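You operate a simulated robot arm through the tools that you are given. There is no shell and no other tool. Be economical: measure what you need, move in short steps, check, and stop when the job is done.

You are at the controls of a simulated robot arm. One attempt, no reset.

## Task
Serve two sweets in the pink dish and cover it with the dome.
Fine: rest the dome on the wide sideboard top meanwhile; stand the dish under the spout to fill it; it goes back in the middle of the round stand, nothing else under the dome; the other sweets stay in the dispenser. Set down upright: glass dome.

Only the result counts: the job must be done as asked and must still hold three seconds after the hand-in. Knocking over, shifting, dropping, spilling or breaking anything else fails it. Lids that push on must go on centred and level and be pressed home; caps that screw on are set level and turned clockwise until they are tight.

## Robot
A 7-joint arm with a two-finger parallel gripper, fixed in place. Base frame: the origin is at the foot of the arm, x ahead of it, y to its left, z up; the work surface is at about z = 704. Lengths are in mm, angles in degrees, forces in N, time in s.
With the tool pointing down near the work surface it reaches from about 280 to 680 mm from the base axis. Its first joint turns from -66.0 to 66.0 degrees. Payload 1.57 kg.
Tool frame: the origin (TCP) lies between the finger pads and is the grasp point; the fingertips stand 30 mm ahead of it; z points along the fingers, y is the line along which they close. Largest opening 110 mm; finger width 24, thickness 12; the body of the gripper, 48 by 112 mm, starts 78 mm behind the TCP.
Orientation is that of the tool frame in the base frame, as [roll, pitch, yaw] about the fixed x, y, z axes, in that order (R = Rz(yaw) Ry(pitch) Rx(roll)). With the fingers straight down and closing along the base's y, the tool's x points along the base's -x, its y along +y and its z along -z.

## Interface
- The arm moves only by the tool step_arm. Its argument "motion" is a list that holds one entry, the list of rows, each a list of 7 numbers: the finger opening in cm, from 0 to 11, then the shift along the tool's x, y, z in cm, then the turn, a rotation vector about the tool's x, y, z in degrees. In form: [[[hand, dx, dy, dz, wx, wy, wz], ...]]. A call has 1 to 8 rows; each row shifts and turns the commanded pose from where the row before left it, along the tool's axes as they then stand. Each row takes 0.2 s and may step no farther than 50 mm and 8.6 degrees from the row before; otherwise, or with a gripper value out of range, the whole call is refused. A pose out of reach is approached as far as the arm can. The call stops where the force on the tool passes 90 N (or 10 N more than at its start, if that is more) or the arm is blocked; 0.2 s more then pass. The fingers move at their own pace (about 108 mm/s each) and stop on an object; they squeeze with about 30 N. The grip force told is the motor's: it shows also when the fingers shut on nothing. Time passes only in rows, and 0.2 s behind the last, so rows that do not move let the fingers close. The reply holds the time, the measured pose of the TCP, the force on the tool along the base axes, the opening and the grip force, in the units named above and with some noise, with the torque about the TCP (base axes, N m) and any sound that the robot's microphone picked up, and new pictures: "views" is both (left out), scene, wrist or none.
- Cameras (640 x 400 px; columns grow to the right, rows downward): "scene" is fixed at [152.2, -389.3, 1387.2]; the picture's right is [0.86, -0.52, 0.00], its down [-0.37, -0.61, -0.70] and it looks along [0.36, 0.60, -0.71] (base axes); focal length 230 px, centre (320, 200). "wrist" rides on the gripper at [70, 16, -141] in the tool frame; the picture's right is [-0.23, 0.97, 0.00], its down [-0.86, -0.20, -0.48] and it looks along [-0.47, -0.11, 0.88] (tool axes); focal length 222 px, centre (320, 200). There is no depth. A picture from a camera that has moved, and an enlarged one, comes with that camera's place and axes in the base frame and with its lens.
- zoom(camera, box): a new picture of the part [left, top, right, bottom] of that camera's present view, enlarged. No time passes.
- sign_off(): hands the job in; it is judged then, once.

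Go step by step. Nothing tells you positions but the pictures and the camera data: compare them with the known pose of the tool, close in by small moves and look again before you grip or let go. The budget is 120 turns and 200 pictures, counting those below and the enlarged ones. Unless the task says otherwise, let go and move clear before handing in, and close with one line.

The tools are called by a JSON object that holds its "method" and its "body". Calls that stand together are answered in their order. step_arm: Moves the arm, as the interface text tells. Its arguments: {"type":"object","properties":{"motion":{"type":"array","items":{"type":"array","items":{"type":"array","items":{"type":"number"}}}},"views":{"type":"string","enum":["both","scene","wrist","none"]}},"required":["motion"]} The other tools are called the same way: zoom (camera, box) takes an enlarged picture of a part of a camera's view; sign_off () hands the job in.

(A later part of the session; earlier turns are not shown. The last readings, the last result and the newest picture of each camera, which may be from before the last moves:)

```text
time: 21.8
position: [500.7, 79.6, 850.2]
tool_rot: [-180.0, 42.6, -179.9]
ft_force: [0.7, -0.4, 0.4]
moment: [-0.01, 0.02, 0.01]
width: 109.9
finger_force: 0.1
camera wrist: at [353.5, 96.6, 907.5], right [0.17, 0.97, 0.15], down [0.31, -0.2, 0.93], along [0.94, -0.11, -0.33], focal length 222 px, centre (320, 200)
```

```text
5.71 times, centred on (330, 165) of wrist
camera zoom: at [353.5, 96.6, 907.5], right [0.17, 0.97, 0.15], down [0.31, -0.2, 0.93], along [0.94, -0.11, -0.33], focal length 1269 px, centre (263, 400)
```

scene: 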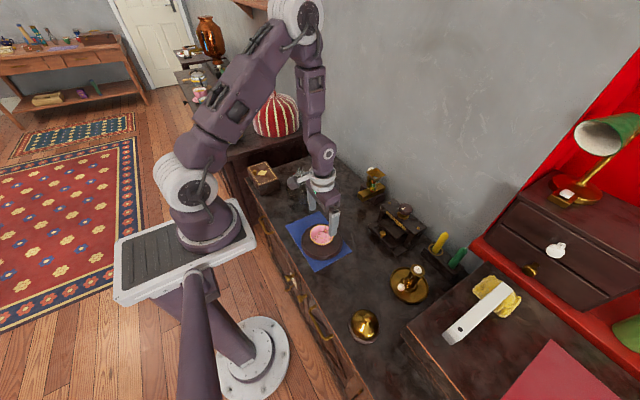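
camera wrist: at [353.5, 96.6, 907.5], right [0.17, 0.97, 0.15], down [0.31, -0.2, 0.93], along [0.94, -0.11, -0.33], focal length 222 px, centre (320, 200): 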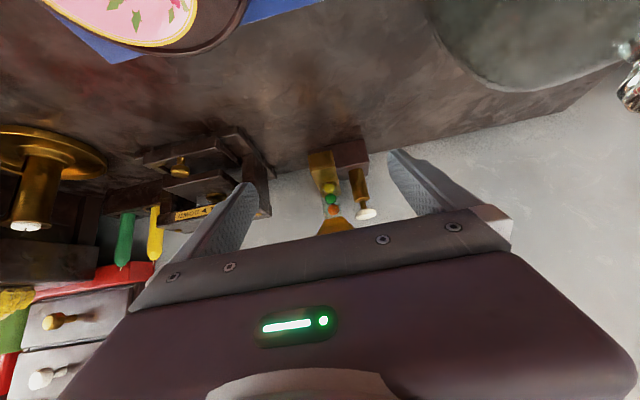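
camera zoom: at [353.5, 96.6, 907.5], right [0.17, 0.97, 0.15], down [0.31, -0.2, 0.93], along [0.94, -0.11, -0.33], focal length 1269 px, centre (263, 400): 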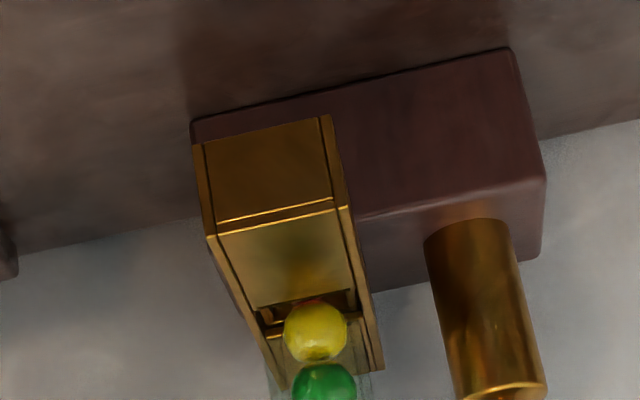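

The spout's front is a closed plate, so sweets must drop from the channel's underside somewhere around x≈625–655. I'll grip the dish with its centre about 7 mm ahead of the TCP so it reaches under there without the gripper body meeting the hopper rim at x≈649. I straighten and return above the dish.

{"method": "step_arm", "body": {"motion": [[[11, 0, 0, 0, 0, 8.5, 0], [11, 0, 0, 0, 0, 8.5, 0], [11, 0, 0, 0, 0, 8.5, 0], [11, 0, 0, 0, 0, 8.5, 0], [11, 0, 0, 0, 0, 8.6, 0], [11, 3.64, -2.43, 0, 0, 0, 0], [11, 3.64, -2.43, 0, 0, 0, 0], [11, 3.64, -2.43, 0, 0, 0, 0]]], "views": "none"}}

{"method": "step_arm", "body": {"motion": [[[11, 0, 0, 3, 0, 0, 0], [11, 0, 0, 2, 0, 0, 0], [11, 0, 0, 0, 0, 0, 0]]]}}

{"method": "zoom", "body": {"camera": "wrist", "box": [220, 100, 420, 240]}}

{"method": "zoom", "body": {"camera": "scene", "box": [285, 195, 355, 265]}}

```text
time: 23.6
position: [392.5, 6.5, 850.1]
tool_rot: [-179.9, -0.1, 179.9]
ft_force: [0.2, -1.0, 0.6]
moment: [0.01, 0.01, -0.01]
width: 110.0
finger_force: 0.2
```

```text
time: 24.4
position: [393.0, 6.9, 798.8]
tool_rot: [180.0, 0.0, 179.9]
ft_force: [0.6, 0.1, 1.2]
moment: [0.0, -0.03, -0.02]
width: 110.1
finger_force: 0.1
camera wrist: at [322.7, 23.8, 941.7], right [0.23, 0.97, 0.0], down [0.86, -0.2, 0.48], along [0.46, -0.11, -0.88], focal length 222 px, centre (320, 200)
```

scene: 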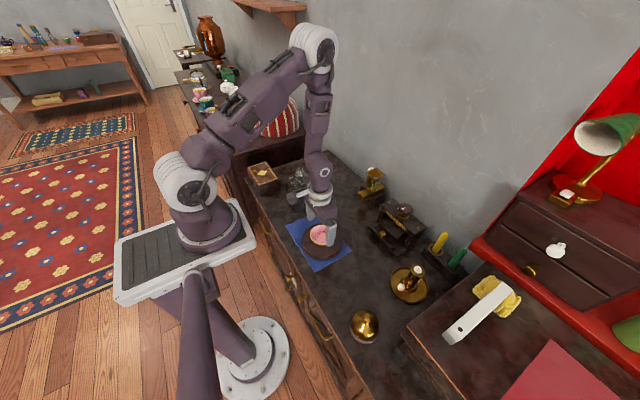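
wrist: 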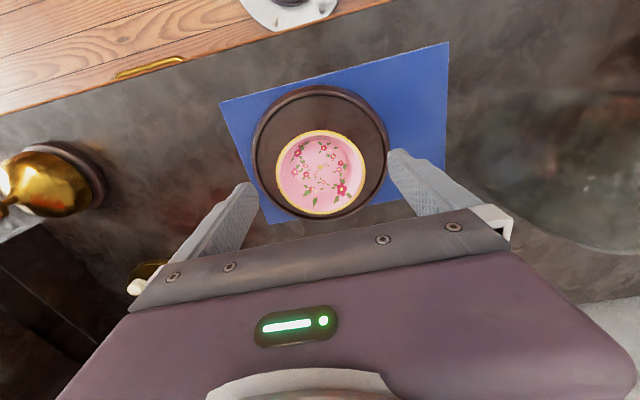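

```text
2.86 times, centred on (320, 170) of wrist
camera zoom: at [322.7, 23.8, 941.7], right [0.23, 0.97, 0.0], down [0.86, -0.2, 0.48], along [0.46, -0.11, -0.88], focal length 635 px, centre (320, 286)
```

zoom: 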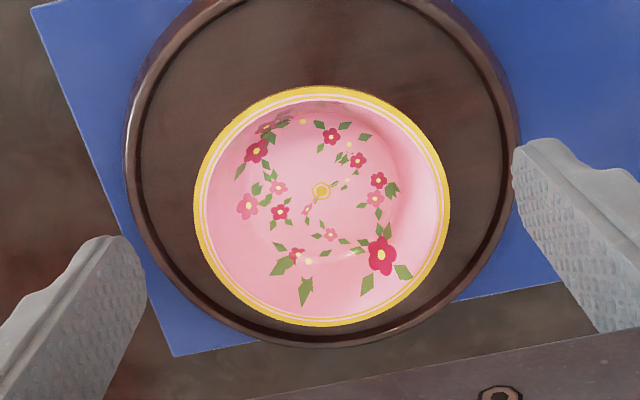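

```text
5.71 times, centred on (320, 230) of scene
camera zoom: at [152.2, -389.3, 1387.2], right [0.86, -0.52, 0.0], down [-0.37, -0.61, -0.7], along [0.36, 0.6, -0.71], focal length 1316 px, centre (320, 29)
```

zoom: 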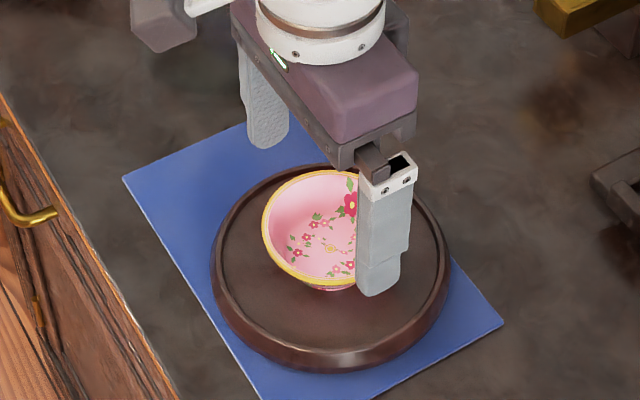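

The dish centre is at (397.3, 6.6). I narrow the opening to 98 mm, shift back slightly and descend to z≈761.

{"method": "step_arm", "body": {"motion": [[[9.8, 0.25, 0, 0, 0, 0, 0], [9.8, 0, 0, 2.0, 0, 0, 0], [9.8, 0, 0, 1.8, 0, 0, 0], [9.8, 0, 0, 0, 0, 0, 0]]]}}

{"method": "zoom", "body": {"camera": "wrist", "box": [220, 100, 420, 240]}}

{"method": "zoom", "body": {"camera": "scene", "box": [285, 195, 355, 265]}}

```text
time: 25.4
position: [390.4, 6.4, 763.5]
tool_rot: [180.0, -0.1, 180.0]
ft_force: [0.1, 0.1, 0.3]
moment: [0.02, 0.0, -0.01]
width: 97.9
finger_force: 0.1
camera wrist: at [320.2, 23.8, 904.2], right [0.23, 0.97, 0.0], down [0.86, -0.2, 0.48], along [0.46, -0.11, -0.88], focal length 222 px, centre (320, 200)
```

scene: 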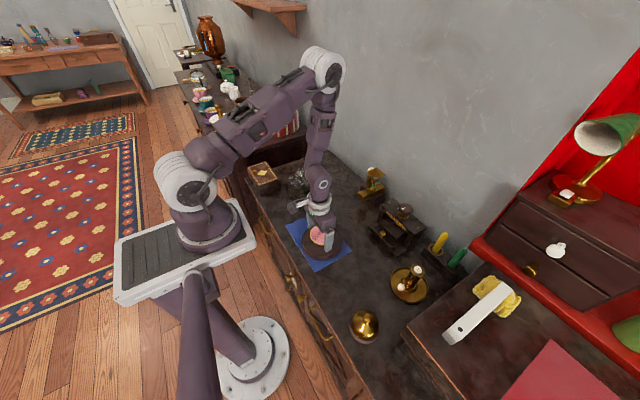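
wrist: 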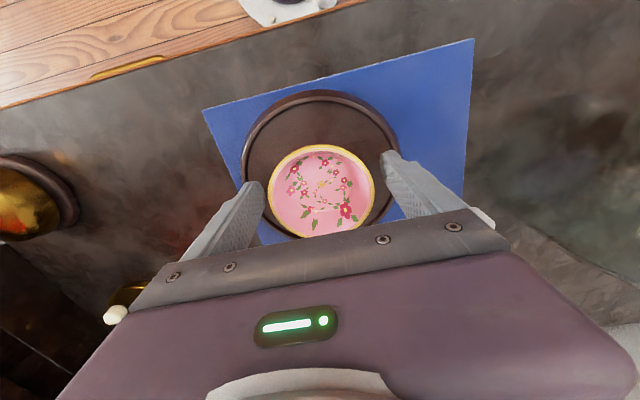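

```text
2.86 times, centred on (320, 170) of wrist
camera zoom: at [320.2, 23.8, 904.2], right [0.23, 0.97, 0.0], down [0.86, -0.2, 0.48], along [0.46, -0.11, -0.88], focal length 635 px, centre (320, 286)
```

zoom: 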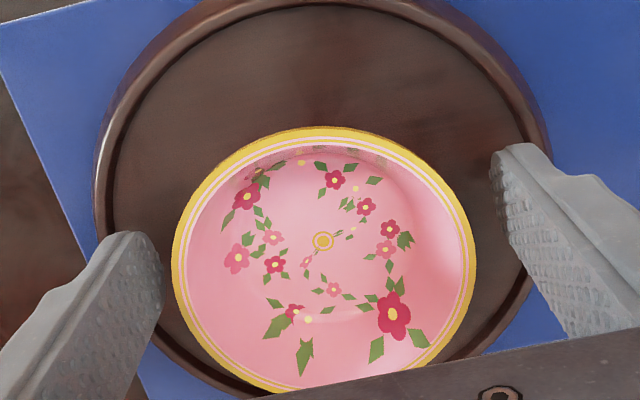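

```text
5.71 times, centred on (320, 230) of scene
camera zoom: at [152.2, -389.3, 1387.2], right [0.86, -0.52, 0.0], down [-0.37, -0.61, -0.7], along [0.36, 0.6, -0.71], focal length 1316 px, centre (320, 29)
```

zoom: 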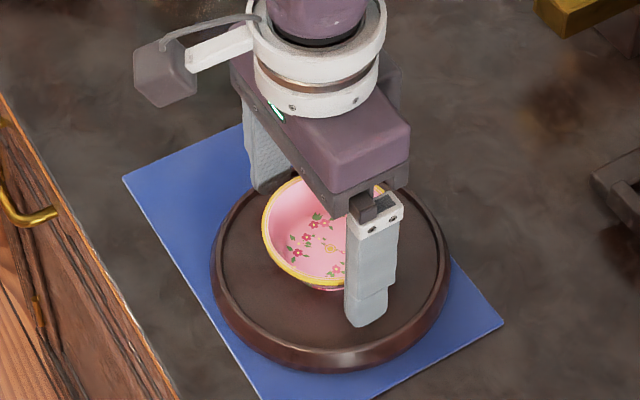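

The dish is centred between the fingers. I close gently.

{"method": "step_arm", "body": {"motion": [[[9.2, 0, 0.03, 0.1, 0, 0, 0], [8.8, 0, 0, 0, 0, 0, 0], [8.6, 0, 0, 0, 0, 0, 0], [8.4, 0, 0, 0, 0, 0, 0], [8.0, 0, 0, 0, 0, 0, 0], [7.5, 0, 0, 0, 0, 0, 0], [7.5, 0, 0, 0, 0, 0, 0]]]}}

{"method": "zoom", "body": {"camera": "scene", "box": [285, 195, 355, 265]}}

```text
time: 27.0
position: [389.4, 6.7, 761.4]
tool_rot: [-180.0, -0.1, -180.0]
ft_force: [-0.6, 0.3, 0.8]
moment: [0.03, 0.0, 0.0]
width: 80.4
finger_force: 30.2
camera wrist: at [319.7, 24.1, 903.4], right [0.23, 0.97, 0.0], down [0.86, -0.2, 0.48], along [0.46, -0.11, -0.88], focal length 222 px, centre (320, 200)
```

scene: 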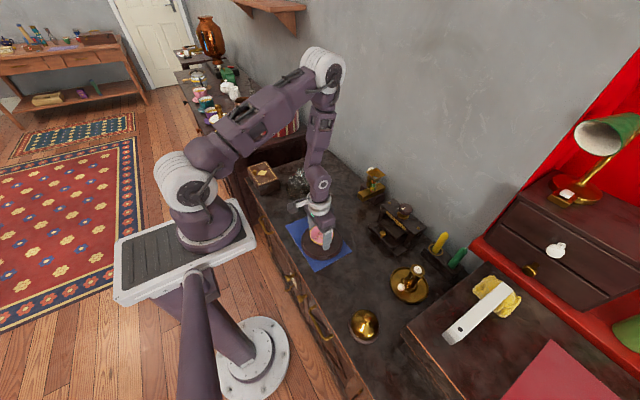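
wrist: 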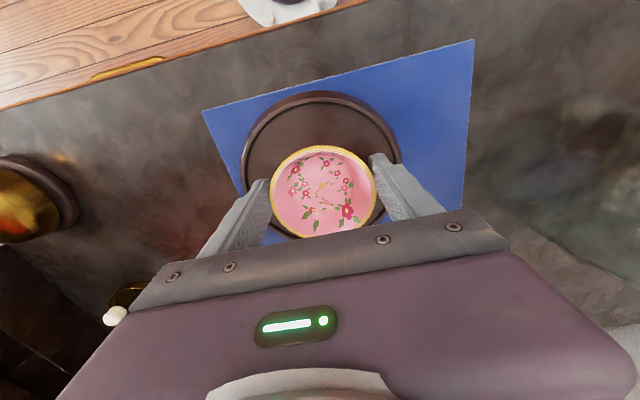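

```text
5.71 times, centred on (320, 230) of scene
camera zoom: at [152.2, -389.3, 1387.2], right [0.86, -0.52, 0.0], down [-0.37, -0.61, -0.7], along [0.36, 0.6, -0.71], focal length 1316 px, centre (320, 29)
```

zoom: 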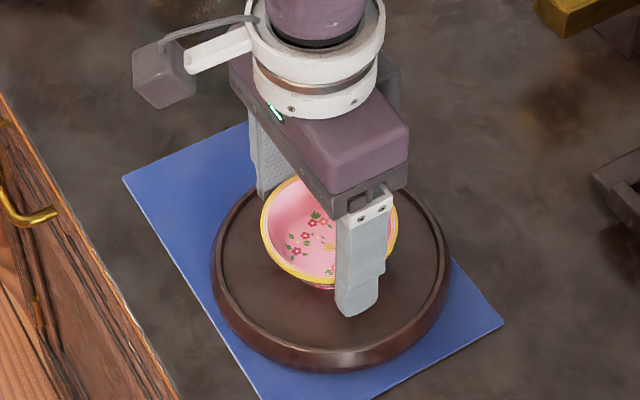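

It grips at 80.4 mm. I lift a little and check how the dish sits in the fingers.

{"method": "step_arm", "body": {"motion": [[[7.5, 0, 0, -0.5, 0, 0, 0], [7.5, 0, 0, -1, 0, 0, 0], [7.5, 0, 0, -1, 0, 0, 0], [7.5, 0, 0, 0, 0, 0, 0]]]}}

{"method": "zoom", "body": {"camera": "scene", "box": [285, 185, 355, 255]}}

{"method": "zoom", "body": {"camera": "wrist", "box": [220, 100, 420, 240]}}

```text
time: 28.0
position: [388.3, 6.8, 786.2]
tool_rot: [179.9, -0.1, 180.0]
ft_force: [0.4, 1.1, -1.7]
moment: [-0.05, 0.03, -0.01]
width: 80.2
finger_force: 30.0
camera wrist: at [319.3, 24.4, 928.2], right [0.23, 0.97, 0.0], down [0.86, -0.2, 0.48], along [0.46, -0.11, -0.88], focal length 222 px, centre (320, 200)
```

scene: 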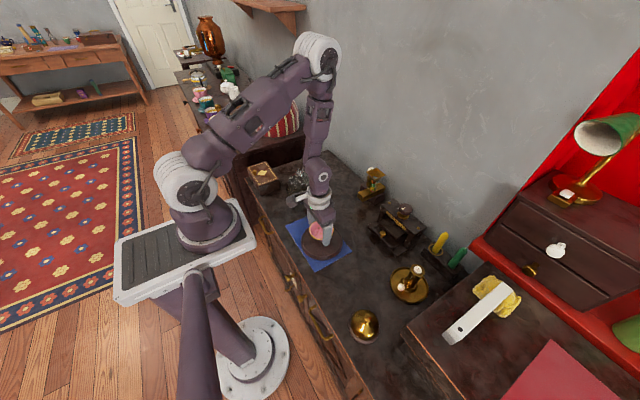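
wrist: 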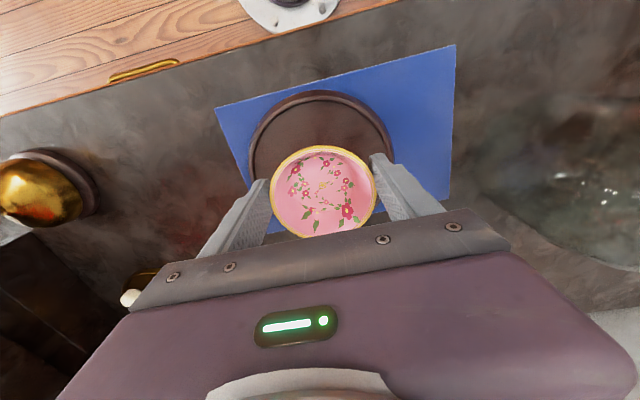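

```text
5.71 times, centred on (320, 220) of scene
camera zoom: at [152.2, -389.3, 1387.2], right [0.86, -0.52, 0.0], down [-0.37, -0.61, -0.7], along [0.36, 0.6, -0.71], focal length 1316 px, centre (320, 86)
```

zoom: 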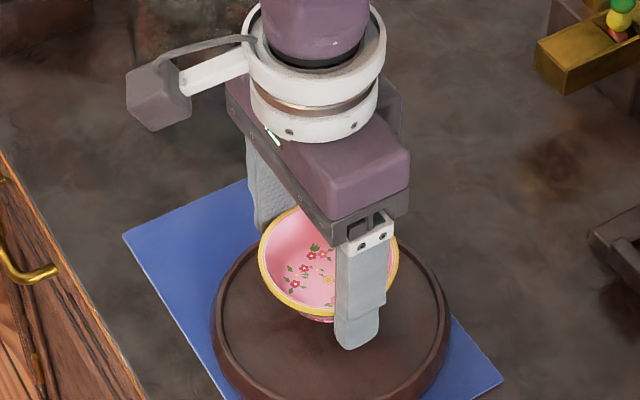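

```text
2.86 times, centred on (320, 170) of wrist
camera zoom: at [319.3, 24.4, 928.2], right [0.23, 0.97, 0.0], down [0.86, -0.2, 0.48], along [0.46, -0.11, -0.88], focal length 635 px, centre (320, 286)
```

zoom: 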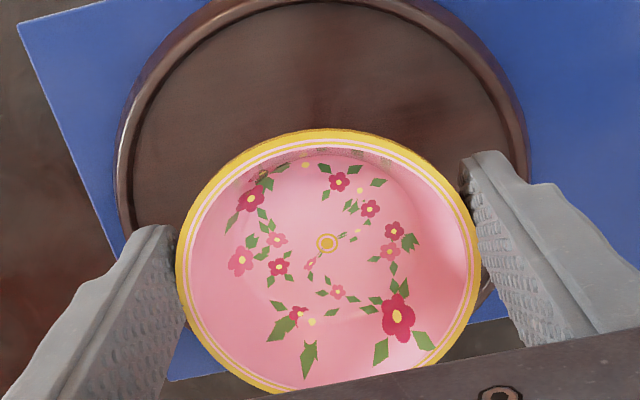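

The dish is held level, with its rim 8 mm below the TCP and its centre about 3 mm ahead. I carry it to (532, 76), in front of the spout, and lower to just above the table before sliding in under the channel.

{"method": "step_arm", "body": {"motion": [[[7.5, 0, 0, -1.5, 0, 0, 0], [7.5, -3.55, 1.75, 0, 0, 0, 0], [7.5, -3.55, 1.75, 0, 0, 0, 0], [7.5, -3.55, 1.75, 0, 0, 0, 0], [7.5, -3.55, 1.75, 0, 0, 0, 0], [7.5, 0, 0, 3, 0, 0, 0], [7.5, 0, 0, 2.2, 0, 0, 0], [7.5, 0, 0, 0, 0, 0, 0]]]}}

{"method": "zoom", "body": {"camera": "scene", "box": [320, 160, 400, 240]}}

{"method": "zoom", "body": {"camera": "wrist", "box": [220, 100, 420, 240]}}

```text
time: 29.8
position: [532.0, 77.4, 747.8]
tool_rot: [179.9, -0.1, 180.0]
ft_force: [0.1, -0.3, -0.6]
moment: [-0.03, 0.02, 0.01]
width: 80.2
finger_force: 29.2
camera wrist: at [462.0, 94.4, 891.4], right [0.23, 0.97, 0.0], down [0.86, -0.2, 0.48], along [0.46, -0.11, -0.88], focal length 222 px, centre (320, 200)
```

scene: 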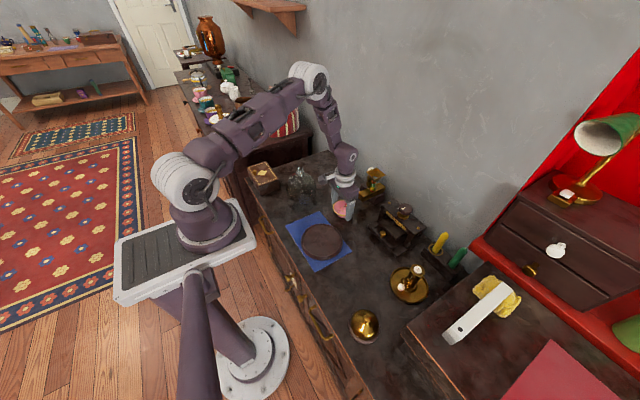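
wrist: 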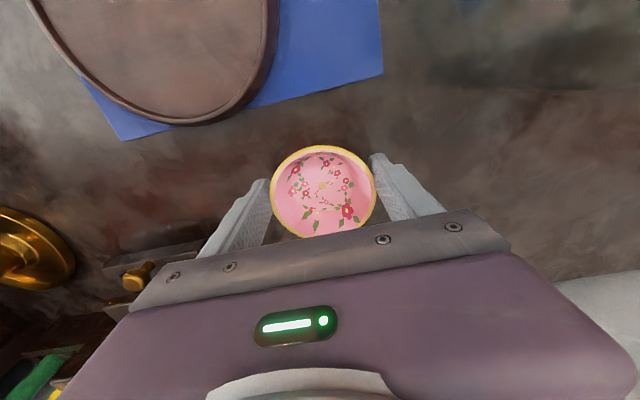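

```text
5.00 times, centred on (360, 200) of scene
camera zoom: at [152.2, -389.3, 1387.2], right [0.86, -0.52, 0.0], down [-0.37, -0.61, -0.7], along [0.36, 0.6, -0.71], focal length 1151 px, centre (120, 200)
```

zoom: 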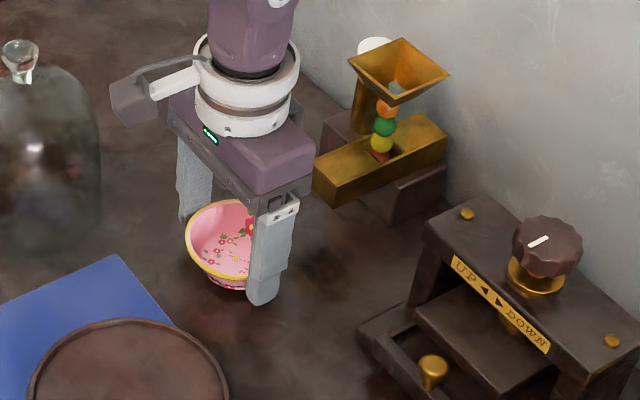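

```text
2.86 times, centred on (320, 170) of wrist
camera zoom: at [462.0, 94.4, 891.4], right [0.23, 0.97, 0.0], down [0.86, -0.2, 0.48], along [0.46, -0.11, -0.88], focal length 635 px, centre (320, 286)
```

zoom: 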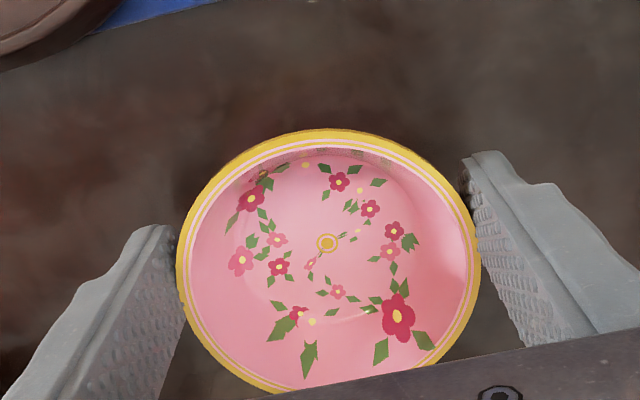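

I lower a few mm further and start sliding in beneath the channel.

{"method": "step_arm", "body": {"motion": [[[7.5, 0, 0, 0.4, 0, 0, 0], [7.5, -2.5, 0, 0, 0, 0, 0], [7.5, -2.0, 0, 0, 0, 0, 0], [7.5, 0, 0, 0, 0, 0, 0]]]}}

{"method": "zoom", "body": {"camera": "scene", "box": [330, 160, 400, 230]}}

{"method": "zoom", "body": {"camera": "wrist", "box": [220, 100, 420, 240]}}

```text
time: 30.8
position: [574.6, 75.9, 745.6]
tool_rot: [-179.9, -0.1, -179.9]
ft_force: [0.3, -0.5, 0.2]
moment: [-0.02, 0.0, -0.02]
width: 80.3
finger_force: 30.2
camera wrist: at [506.2, 94.1, 887.2], right [0.23, 0.97, 0.0], down [0.86, -0.2, 0.48], along [0.46, -0.11, -0.88], focal length 222 px, centre (320, 200)
```

scene: 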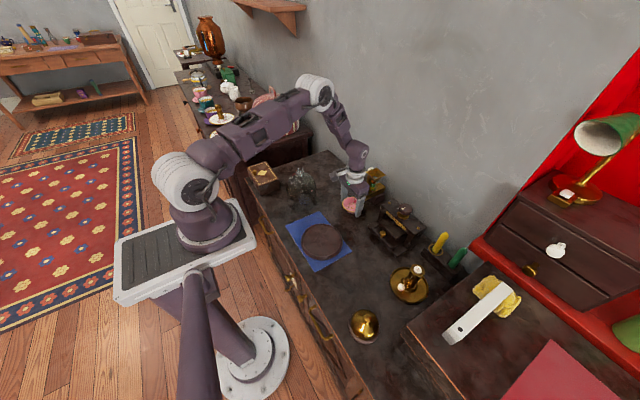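
wrist: 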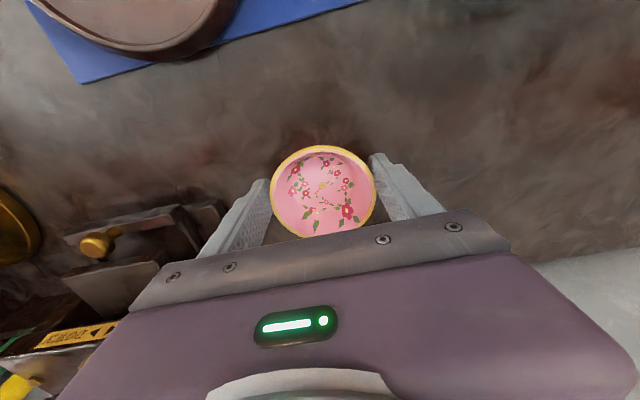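

```text
5.71 times, centred on (365, 195) of scene
camera zoom: at [152.2, -389.3, 1387.2], right [0.86, -0.52, 0.0], down [-0.37, -0.61, -0.7], along [0.36, 0.6, -0.71], focal length 1316 px, centre (63, 229)
```

zoom: 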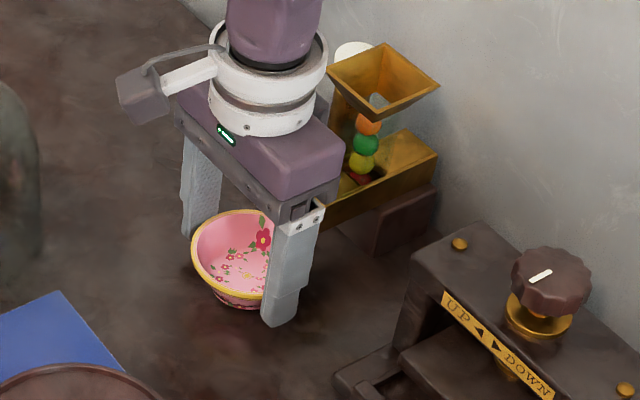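

```text
2.86 times, centred on (320, 170) of wrist
camera zoom: at [506.2, 94.1, 887.2], right [0.23, 0.97, 0.0], down [0.86, -0.2, 0.48], along [0.46, -0.11, -0.88], focal length 635 px, centre (320, 286)
```

zoom: 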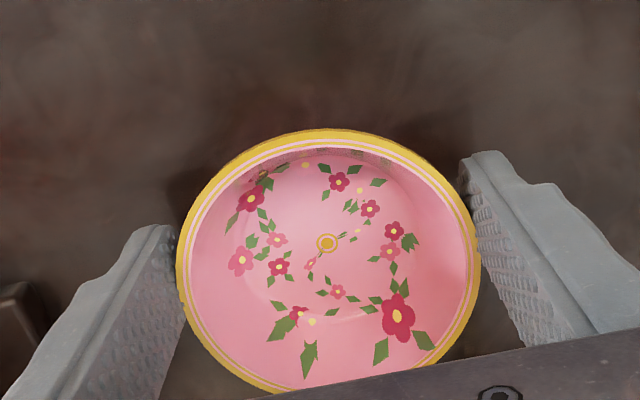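

The hopper's front rim is estimated at x≈647, z≈850, and the body front will be at TCP x+24. I slide on in steps to about x=600, check, then go to about 613.

{"method": "step_arm", "body": {"motion": [[[7.5, -1.3, 0, 0.1, 0, 0, 0], [7.5, -1.2, 0, 0, 0, 0, 0], [7.5, 0, 0, 0, 0, 0, 0]]]}}

{"method": "zoom", "body": {"camera": "scene", "box": [340, 160, 400, 220]}}

{"method": "zoom", "body": {"camera": "wrist", "box": [220, 130, 420, 270]}}

```text
time: 31.6
position: [600.5, 77.7, 743.9]
tool_rot: [-179.9, -0.1, -180.0]
ft_force: [-0.7, -0.2, -1.4]
moment: [-0.01, 0.01, 0.03]
width: 80.1
finger_force: 30.2
camera wrist: at [531.4, 94.0, 886.2], right [0.23, 0.97, 0.0], down [0.86, -0.2, 0.48], along [0.46, -0.11, -0.88], focal length 222 px, centre (320, 200)
```

scene: 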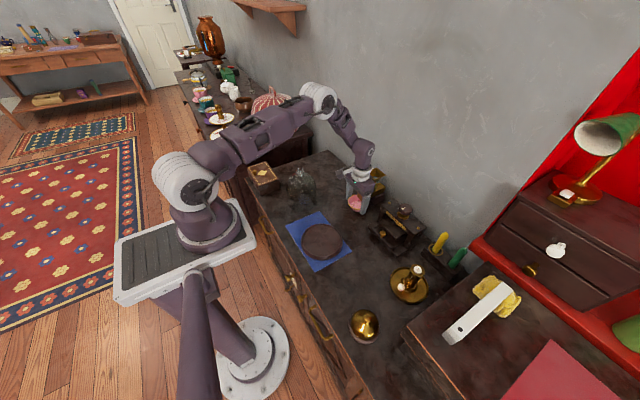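
wrist: 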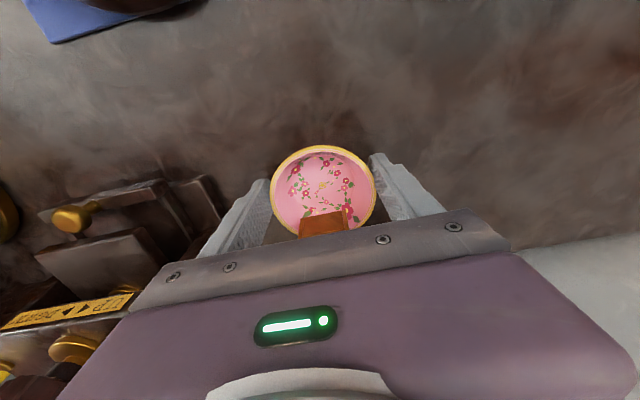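

```text
6.67 times, centred on (370, 190) of scene
camera zoom: at [152.2, -389.3, 1387.2], right [0.86, -0.52, 0.0], down [-0.37, -0.61, -0.7], along [0.36, 0.6, -0.71], focal length 1535 px, centre (-13, 267)
```

zoom: 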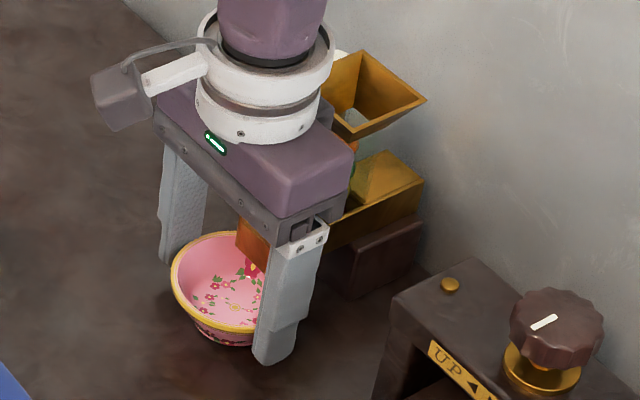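

```text
2.86 times, centred on (320, 200) of wrist
camera zoom: at [531.4, 94.0, 886.2], right [0.23, 0.97, 0.0], down [0.86, -0.2, 0.48], along [0.46, -0.11, -0.88], focal length 635 px, centre (320, 200)
```

zoom: 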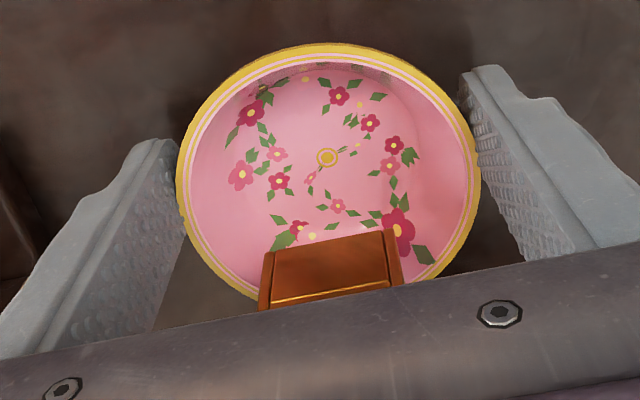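

The channel front at x≈614 is now over the dish and centred in y. I slide another 13 mm.

{"method": "step_arm", "body": {"motion": [[[7.5, -0.7, -0.05, 0, 0, 0, 0], [7.5, -0.7, 0, 0, 0, 0, 0], [7.5, 0, 0, 0, 0, 0, 0]]]}}

{"method": "zoom", "body": {"camera": "scene", "box": [340, 160, 400, 220]}}

{"method": "zoom", "body": {"camera": "wrist", "box": [220, 130, 420, 270]}}

```text
time: 32.1
position: [600.0, 76.0, 744.0]
tool_rot: [-179.9, -1.6, 180.0]
ft_force: [-36.3, -3.1, 15.4]
moment: [0.57, -4.69, 0.45]
width: 80.4
finger_force: 30.2
stopped in row 2: the force on the tool passed its limit (the readings are from after the stop); the commanded pose is now the measured one
camera wrist: at [534.0, 94.4, 886.7], right [0.23, 0.97, -0.01], down [0.87, -0.2, 0.46], along [0.44, -0.11, -0.89], focal length 222 px, centre (320, 200)
```

scene: 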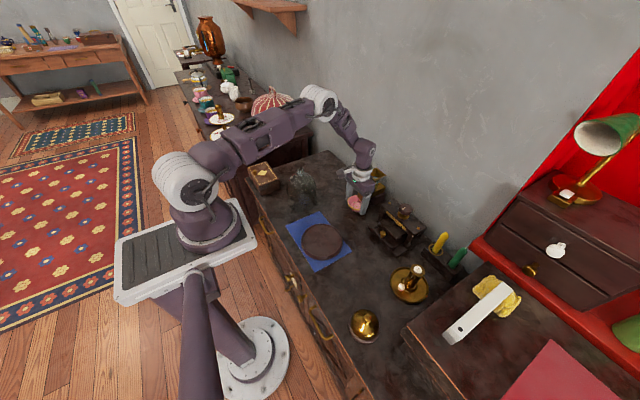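
wrist: 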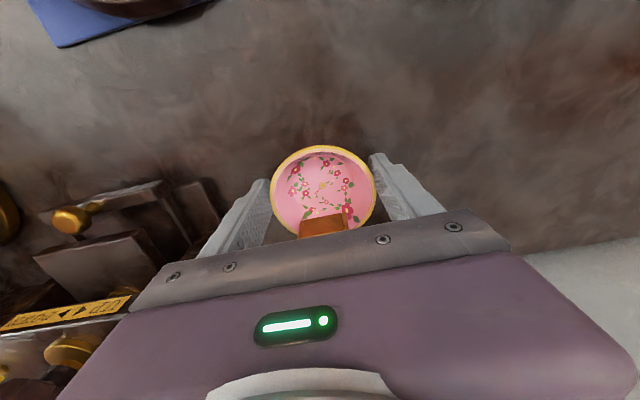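

```text
6.67 times, centred on (370, 190) of scene
camera zoom: at [151.1, -389.4, 1387.3], right [0.86, -0.52, 0.0], down [-0.37, -0.61, -0.7], along [0.36, 0.6, -0.71], focal length 1535 px, centre (-13, 267)
```

zoom: 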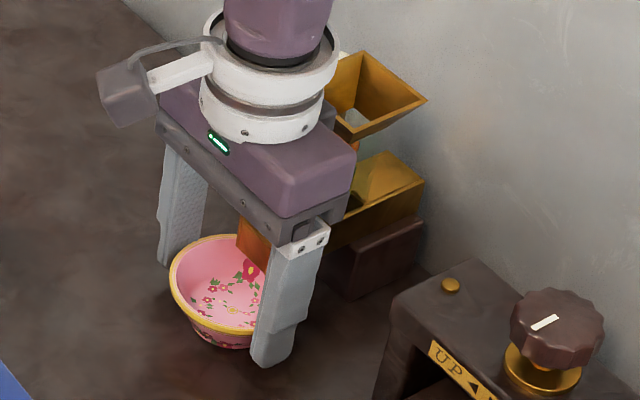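

```text
2.86 times, centred on (320, 200) of wrist
camera zoom: at [534.0, 94.4, 886.7], right [0.23, 0.97, -0.01], down [0.87, -0.2, 0.46], along [0.44, -0.11, -0.89], focal length 635 px, centre (320, 200)
```

zoom: 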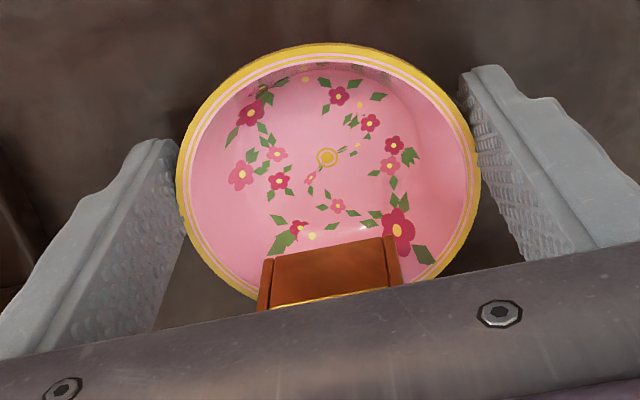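

Blocked: part of the gripper about 130 mm above the TCP touched the hopper. I back off right away, level the tool and check the dispenser hasn't moved.

{"method": "step_arm", "body": {"motion": [[[7.5, 1.0, 0, 0, 0, 0, 0], [7.5, 0, 0, 0, 0, -1.6, 0], [7.5, 0, 0, 0, 0, 0, 0]]]}}

{"method": "zoom", "body": {"camera": "scene", "box": [340, 160, 400, 220]}}

{"method": "zoom", "body": {"camera": "wrist", "box": [220, 130, 420, 270]}}

```text
time: 32.9
position: [593.4, 76.8, 743.0]
tool_rot: [-180.0, 0.5, -179.9]
ft_force: [0.7, 0.7, -0.9]
moment: [0.02, 0.05, 0.01]
width: 80.3
finger_force: 30.1
camera wrist: at [522.5, 94.5, 884.8], right [0.23, 0.97, 0.0], down [0.85, -0.2, 0.49], along [0.47, -0.11, -0.87], focal length 222 px, centre (320, 200)
```

scene: 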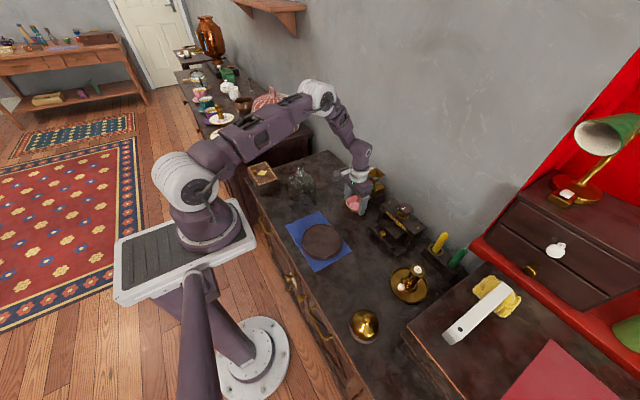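
wrist: 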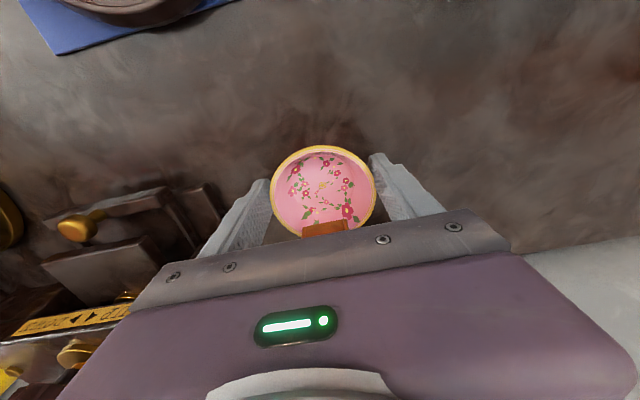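

```text
6.67 times, centred on (370, 190) of scene
camera zoom: at [152.2, -389.3, 1387.2], right [0.86, -0.52, 0.0], down [-0.37, -0.61, -0.7], along [0.36, 0.6, -0.71], focal length 1535 px, centre (-13, 267)
```

zoom: 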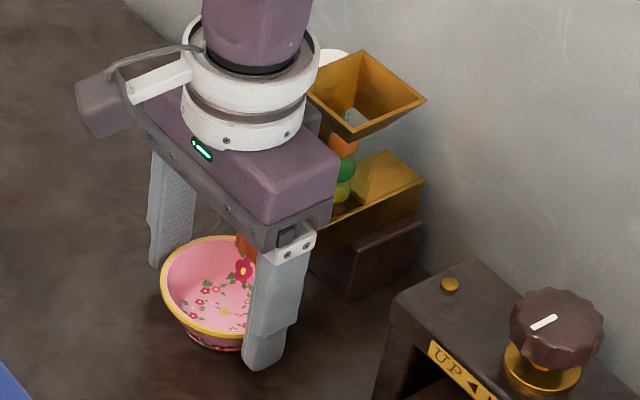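

```text
2.86 times, centred on (320, 200) of wrist
camera zoom: at [522.5, 94.5, 884.8], right [0.23, 0.97, 0.0], down [0.85, -0.2, 0.49], along [0.47, -0.11, -0.87], focal length 635 px, centre (320, 200)
```

zoom: 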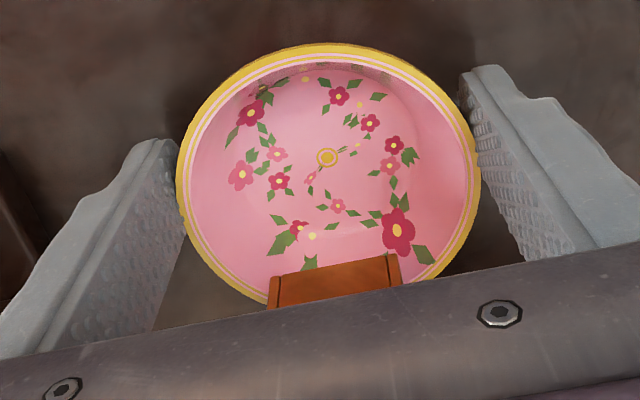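

The dispenser is unmoved. I'll set the dish down here at x≈596, release, and re-grip it with the tool tilted back, because the pads close along y and a pitch tilt doesn't affect the grip. That lets me slide it further under without nearing the hopper.

{"method": "step_arm", "body": {"motion": [[[7.5, 0, 0, 0.1, 0, 0.4, 0], [7.5, 0, 0, 0, 0, 0, 0]]], "views": "none"}}

{"method": "step_arm", "body": {"motion": [[[7.5, 0, 0, 0.1, 0, 0, 0], [7.5, 0, 0, 0, 0, 0, 0]]], "views": "none"}}

```text
time: 33.5
position: [592.9, 76.8, 741.8]
tool_rot: [-179.9, 0.0, -180.0]
ft_force: [0.4, 0.5, -0.4]
moment: [0.01, 0.0, -0.03]
width: 80.1
finger_force: 30.5
```

```text
time: 34.1
position: [592.7, 76.7, 741.8]
tool_rot: [-179.9, 0.0, -180.0]
ft_force: [0.6, -0.8, 1.9]
moment: [-0.02, 0.03, -0.02]
width: 80.4
finger_force: 29.9
```

{"method": "step_arm", "body": {"motion": [[[7.5, 0, 0, 0.08, 0, 0, 0], [7.5, 0, 0, 0, 0, 0, 0]]], "views": "none"}}

```text
time: 34.7
position: [593.7, 77.4, 741.2]
tool_rot: [-179.9, 0.1, -180.0]
ft_force: [-4.7, -0.2, 18.3]
moment: [-0.03, 0.08, -0.05]
width: 80.2
finger_force: 29.4
```

Contact. I relieve slightly, open to 96 mm, raise 4 mm and tilt back 17°.

{"method": "step_arm", "body": {"motion": [[[7.5, 0, 0, -0.06, 0, 0, 0], [8.4, 0, 0, 0, 0, 0, 0], [9.6, 0, 0, 0, 0, 0, 0], [9.6, 0, 0, -0.4, 0, 0, 0], [9.6, 0, 0, 0, 0, -8.5, 0], [9.6, 0, 0, 0, 0, -8.5, 0], [9.6, 0, 0, 0, 0, 0, 0]]]}}

{"method": "zoom", "body": {"camera": "scene", "box": [340, 160, 400, 220]}}

{"method": "zoom", "body": {"camera": "wrist", "box": [220, 130, 420, 270]}}

```text
time: 36.3
position: [594.1, 76.3, 746.1]
tool_rot: [-179.9, 17.0, -180.0]
ft_force: [-0.6, -0.6, 0.1]
moment: [0.0, 0.0, 0.0]
width: 95.6
finger_force: 0.1
camera wrist: at [484.8, 94.4, 860.5], right [0.22, 0.97, 0.07], down [0.68, -0.2, 0.71], along [0.7, -0.11, -0.7], focal length 222 px, centre (320, 200)
```

scene: 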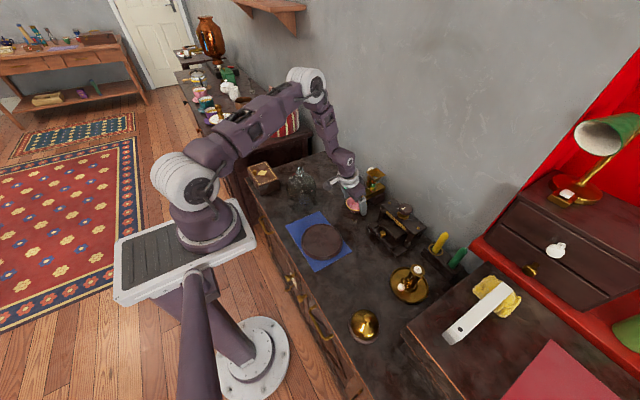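
wrist: 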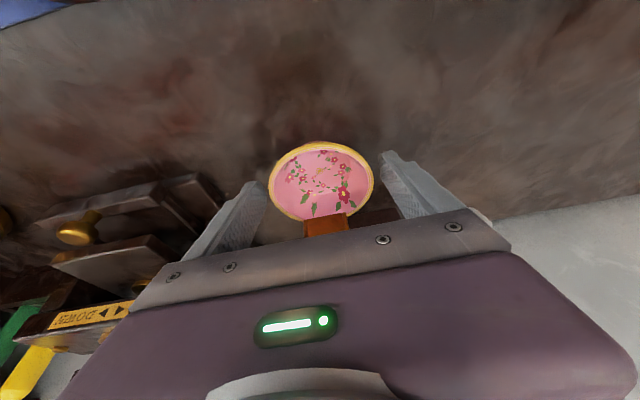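

```text
6.67 times, centred on (370, 190) of scene
camera zoom: at [152.2, -389.3, 1387.2], right [0.86, -0.52, 0.0], down [-0.37, -0.61, -0.7], along [0.36, 0.6, -0.71], focal length 1535 px, centre (-13, 267)
```

zoom: 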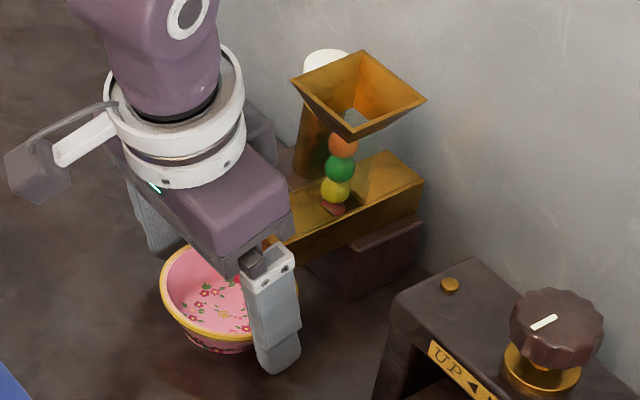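

```text
2.86 times, centred on (320, 200) of wrist
camera zoom: at [484.8, 94.4, 860.5], right [0.22, 0.97, 0.07], down [0.68, -0.2, 0.71], along [0.7, -0.11, -0.7], focal length 635 px, centre (320, 200)
```

zoom: 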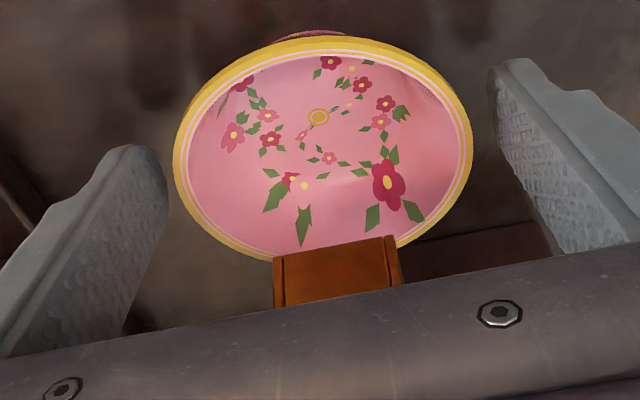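

The dish stands well and the dispenser is untouched, with plenty of clearance in this pose. I close on the dish, lift it 1.5 mm and slide it 26 mm forward.

{"method": "step_arm", "body": {"motion": [[[8.8, 0, 0, 0, 0, 0, 0], [8.4, 0, 0, 0, 0, 0, 0], [8.0, 0, 0, 0, 0, 0, 0], [7.5, 0, 0, 0, 0, 0, 0], [7.5, -0.044, 0, -0.144, 0, 0, 0], [7.5, -1.24, 0, 0.38, 0, 0, 0], [7.5, -1.24, 0, 0.38, 0, 0, 0], [7.5, 0, 0, 0, 0, 0, 0]]]}}

{"method": "zoom", "body": {"camera": "scene", "box": [340, 160, 400, 220]}}

{"method": "zoom", "body": {"camera": "wrist", "box": [220, 130, 420, 270]}}

```text
time: 38.1
position: [619.6, 77.2, 746.9]
tool_rot: [-179.9, 17.0, 180.0]
ft_force: [-0.3, 0.1, 0.7]
moment: [-0.04, 0.02, -0.02]
width: 80.2
finger_force: 29.2
camera wrist: at [511.2, 94.5, 862.3], right [0.22, 0.97, 0.07], down [0.68, -0.2, 0.71], along [0.7, -0.11, -0.7], focal length 222 px, centre (320, 200)
```

scene: 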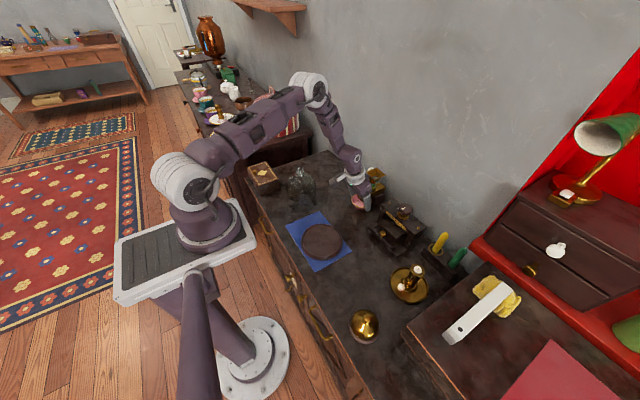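
wrist: 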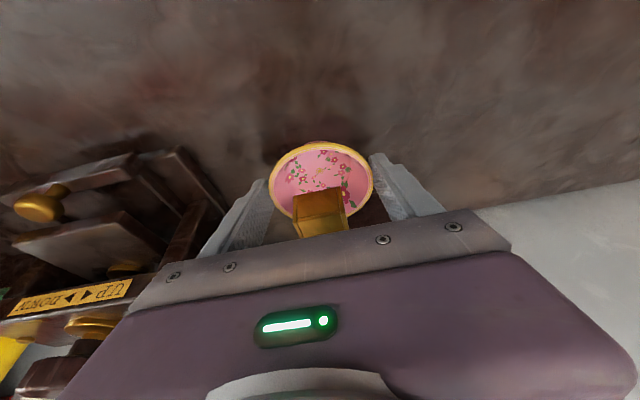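

```text
6.67 times, centred on (370, 190) of scene
camera zoom: at [152.2, -389.3, 1387.2], right [0.86, -0.52, 0.0], down [-0.37, -0.61, -0.7], along [0.36, 0.6, -0.71], focal length 1535 px, centre (-13, 267)
```

zoom: 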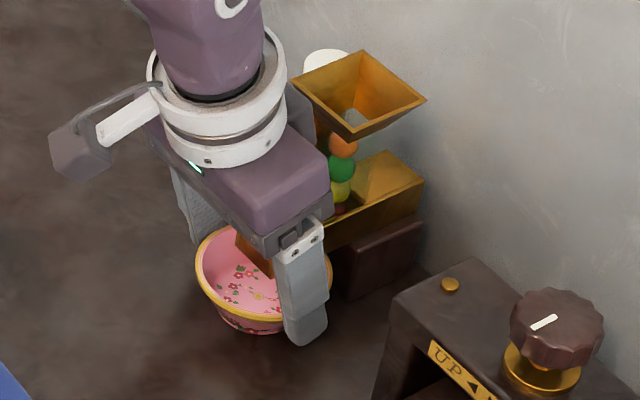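

```text
2.86 times, centred on (320, 200) of wrist
camera zoom: at [511.2, 94.5, 862.3], right [0.22, 0.97, 0.07], down [0.68, -0.2, 0.71], along [0.7, -0.11, -0.7], focal length 635 px, centre (320, 200)
```

zoom: 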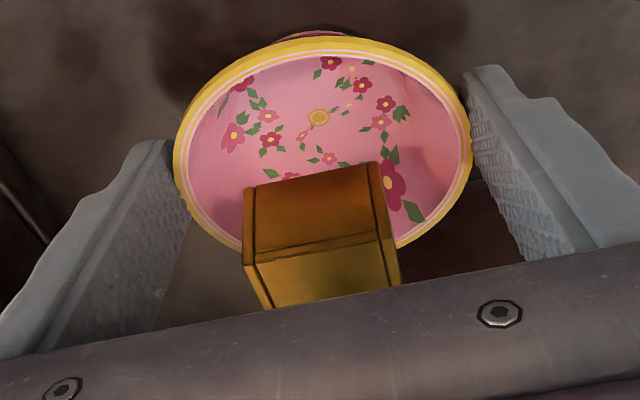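

Good. I move 6 mm further to put the dish centre at about 628, then lower to contact.

{"method": "step_arm", "body": {"motion": [[[7.5, -0.574, 0, 0.175, 0, 0, 0], [7.5, 0.029, 0, 0.096, 0, 0, 0], [7.5, 0, 0, 0, 0, 0, 0]]], "views": "none"}}

{"method": "step_arm", "body": {"motion": [[[7.5, 0.015, 0, 0.05, 0, 0, 0], [7.5, 0, 0, 0, 0, 0, 0]]], "views": "none"}}

```text
time: 38.9
position: [625.9, 77.0, 745.6]
tool_rot: [-179.9, 17.0, -179.9]
ft_force: [0.0, -0.3, 0.2]
moment: [0.01, 0.01, -0.01]
width: 80.4
finger_force: 29.5
```

```text
time: 39.5
position: [626.1, 76.9, 745.2]
tool_rot: [-179.8, 17.0, 180.0]
ft_force: [-0.3, 0.1, -0.8]
moment: [-0.03, 0.01, 0.02]
width: 80.3
finger_force: 29.4
```

{"method": "step_arm", "body": {"motion": [[[7.5, 0.015, 0, 0.05, 0, 0, 0], [7.5, 0, 0, 0, 0, 0, 0]]], "views": "none"}}

{"method": "step_arm", "body": {"motion": [[[7.5, 0.015, 0, 0.05, 0, 0, 0], [7.5, 0, 0, 0, 0, 0, 0]]], "views": "none"}}

```text
time: 40.1
position: [625.8, 76.7, 745.3]
tool_rot: [-179.8, 17.1, -180.0]
ft_force: [-1.7, 0.2, 5.3]
moment: [-0.03, 0.05, -0.03]
width: 80.3
finger_force: 30.2
```

```text
time: 40.7
position: [626.4, 76.0, 744.8]
tool_rot: [-180.0, 17.1, 180.0]
ft_force: [-7.4, 0.2, 19.2]
moment: [-0.05, 0.11, -0.03]
width: 80.3
finger_force: 29.9
```

The dish is on the table. I release, retreat straight back along −x, then rise and look.

{"method": "step_arm", "body": {"motion": [[[7.5, -0.015, 0, -0.05, 0, 0, 0], [8.4, 0, 0, 0, 0, 0, 0], [9.8, 0, 0, 0, 0, 0, 0], [9.8, 3.825, 0, -1.17, 0, 0, 0], [9.8, 3.825, 0, -1.17, 0, 0, 0], [9.8, 3.825, 0, -1.17, 0, 0, 0], [9.8, -1.17, 0, -3.825, 0, 0, 0], [9.8, -1.17, 0, -3.825, 0, 0, 0]]]}}

{"method": "zoom", "body": {"camera": "scene", "box": [345, 160, 405, 220]}}

{"method": "zoom", "body": {"camera": "wrist", "box": [260, 100, 400, 210]}}

```text
time: 42.5
position: [505.0, 75.8, 824.5]
tool_rot: [-179.9, 17.0, 180.0]
ft_force: [0.0, 0.4, 0.2]
moment: [-0.03, -0.01, -0.01]
width: 98.0
finger_force: 0.1
camera wrist: at [396.8, 94.2, 940.3], right [0.22, 0.97, 0.07], down [0.68, -0.2, 0.71], along [0.7, -0.11, -0.7], focal length 222 px, centre (320, 200)
```

scene: 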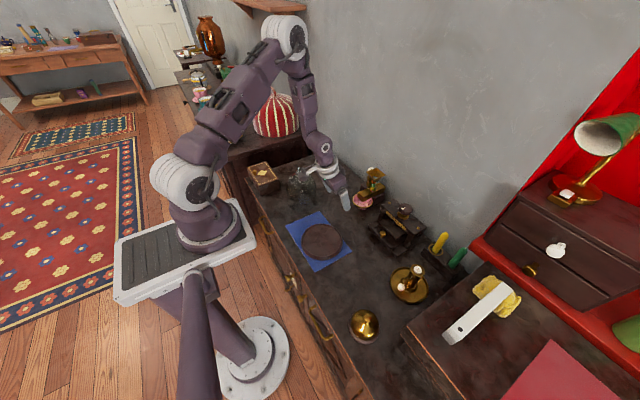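
wrist: 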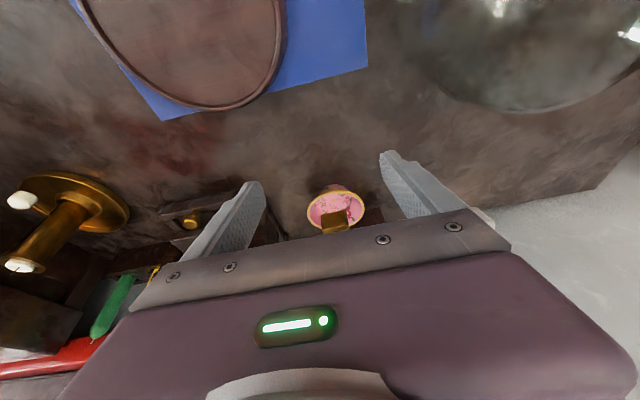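

```text
6.67 times, centred on (375, 190) of scene
camera zoom: at [152.2, -389.3, 1387.2], right [0.86, -0.52, 0.0], down [-0.37, -0.61, -0.7], along [0.36, 0.6, -0.71], focal length 1535 px, centre (-47, 267)
```

zoom: 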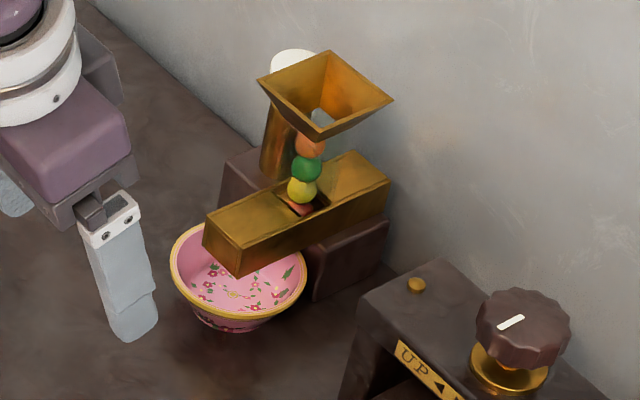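

```text
3.64 times, centred on (330, 155) of wrist
camera zoom: at [396.8, 94.2, 940.3], right [0.22, 0.97, 0.07], down [0.68, -0.2, 0.71], along [0.7, -0.11, -0.7], focal length 808 px, centre (284, 364)
```

zoom: 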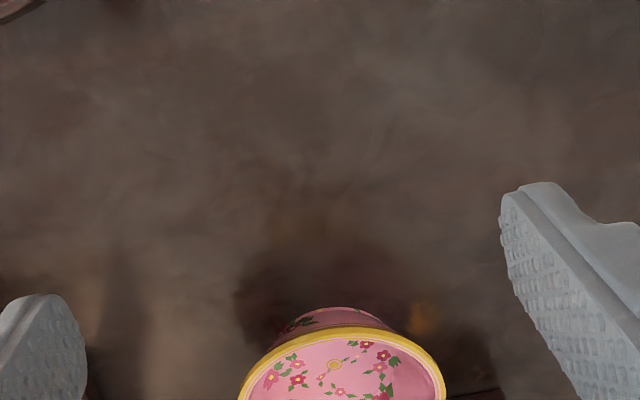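

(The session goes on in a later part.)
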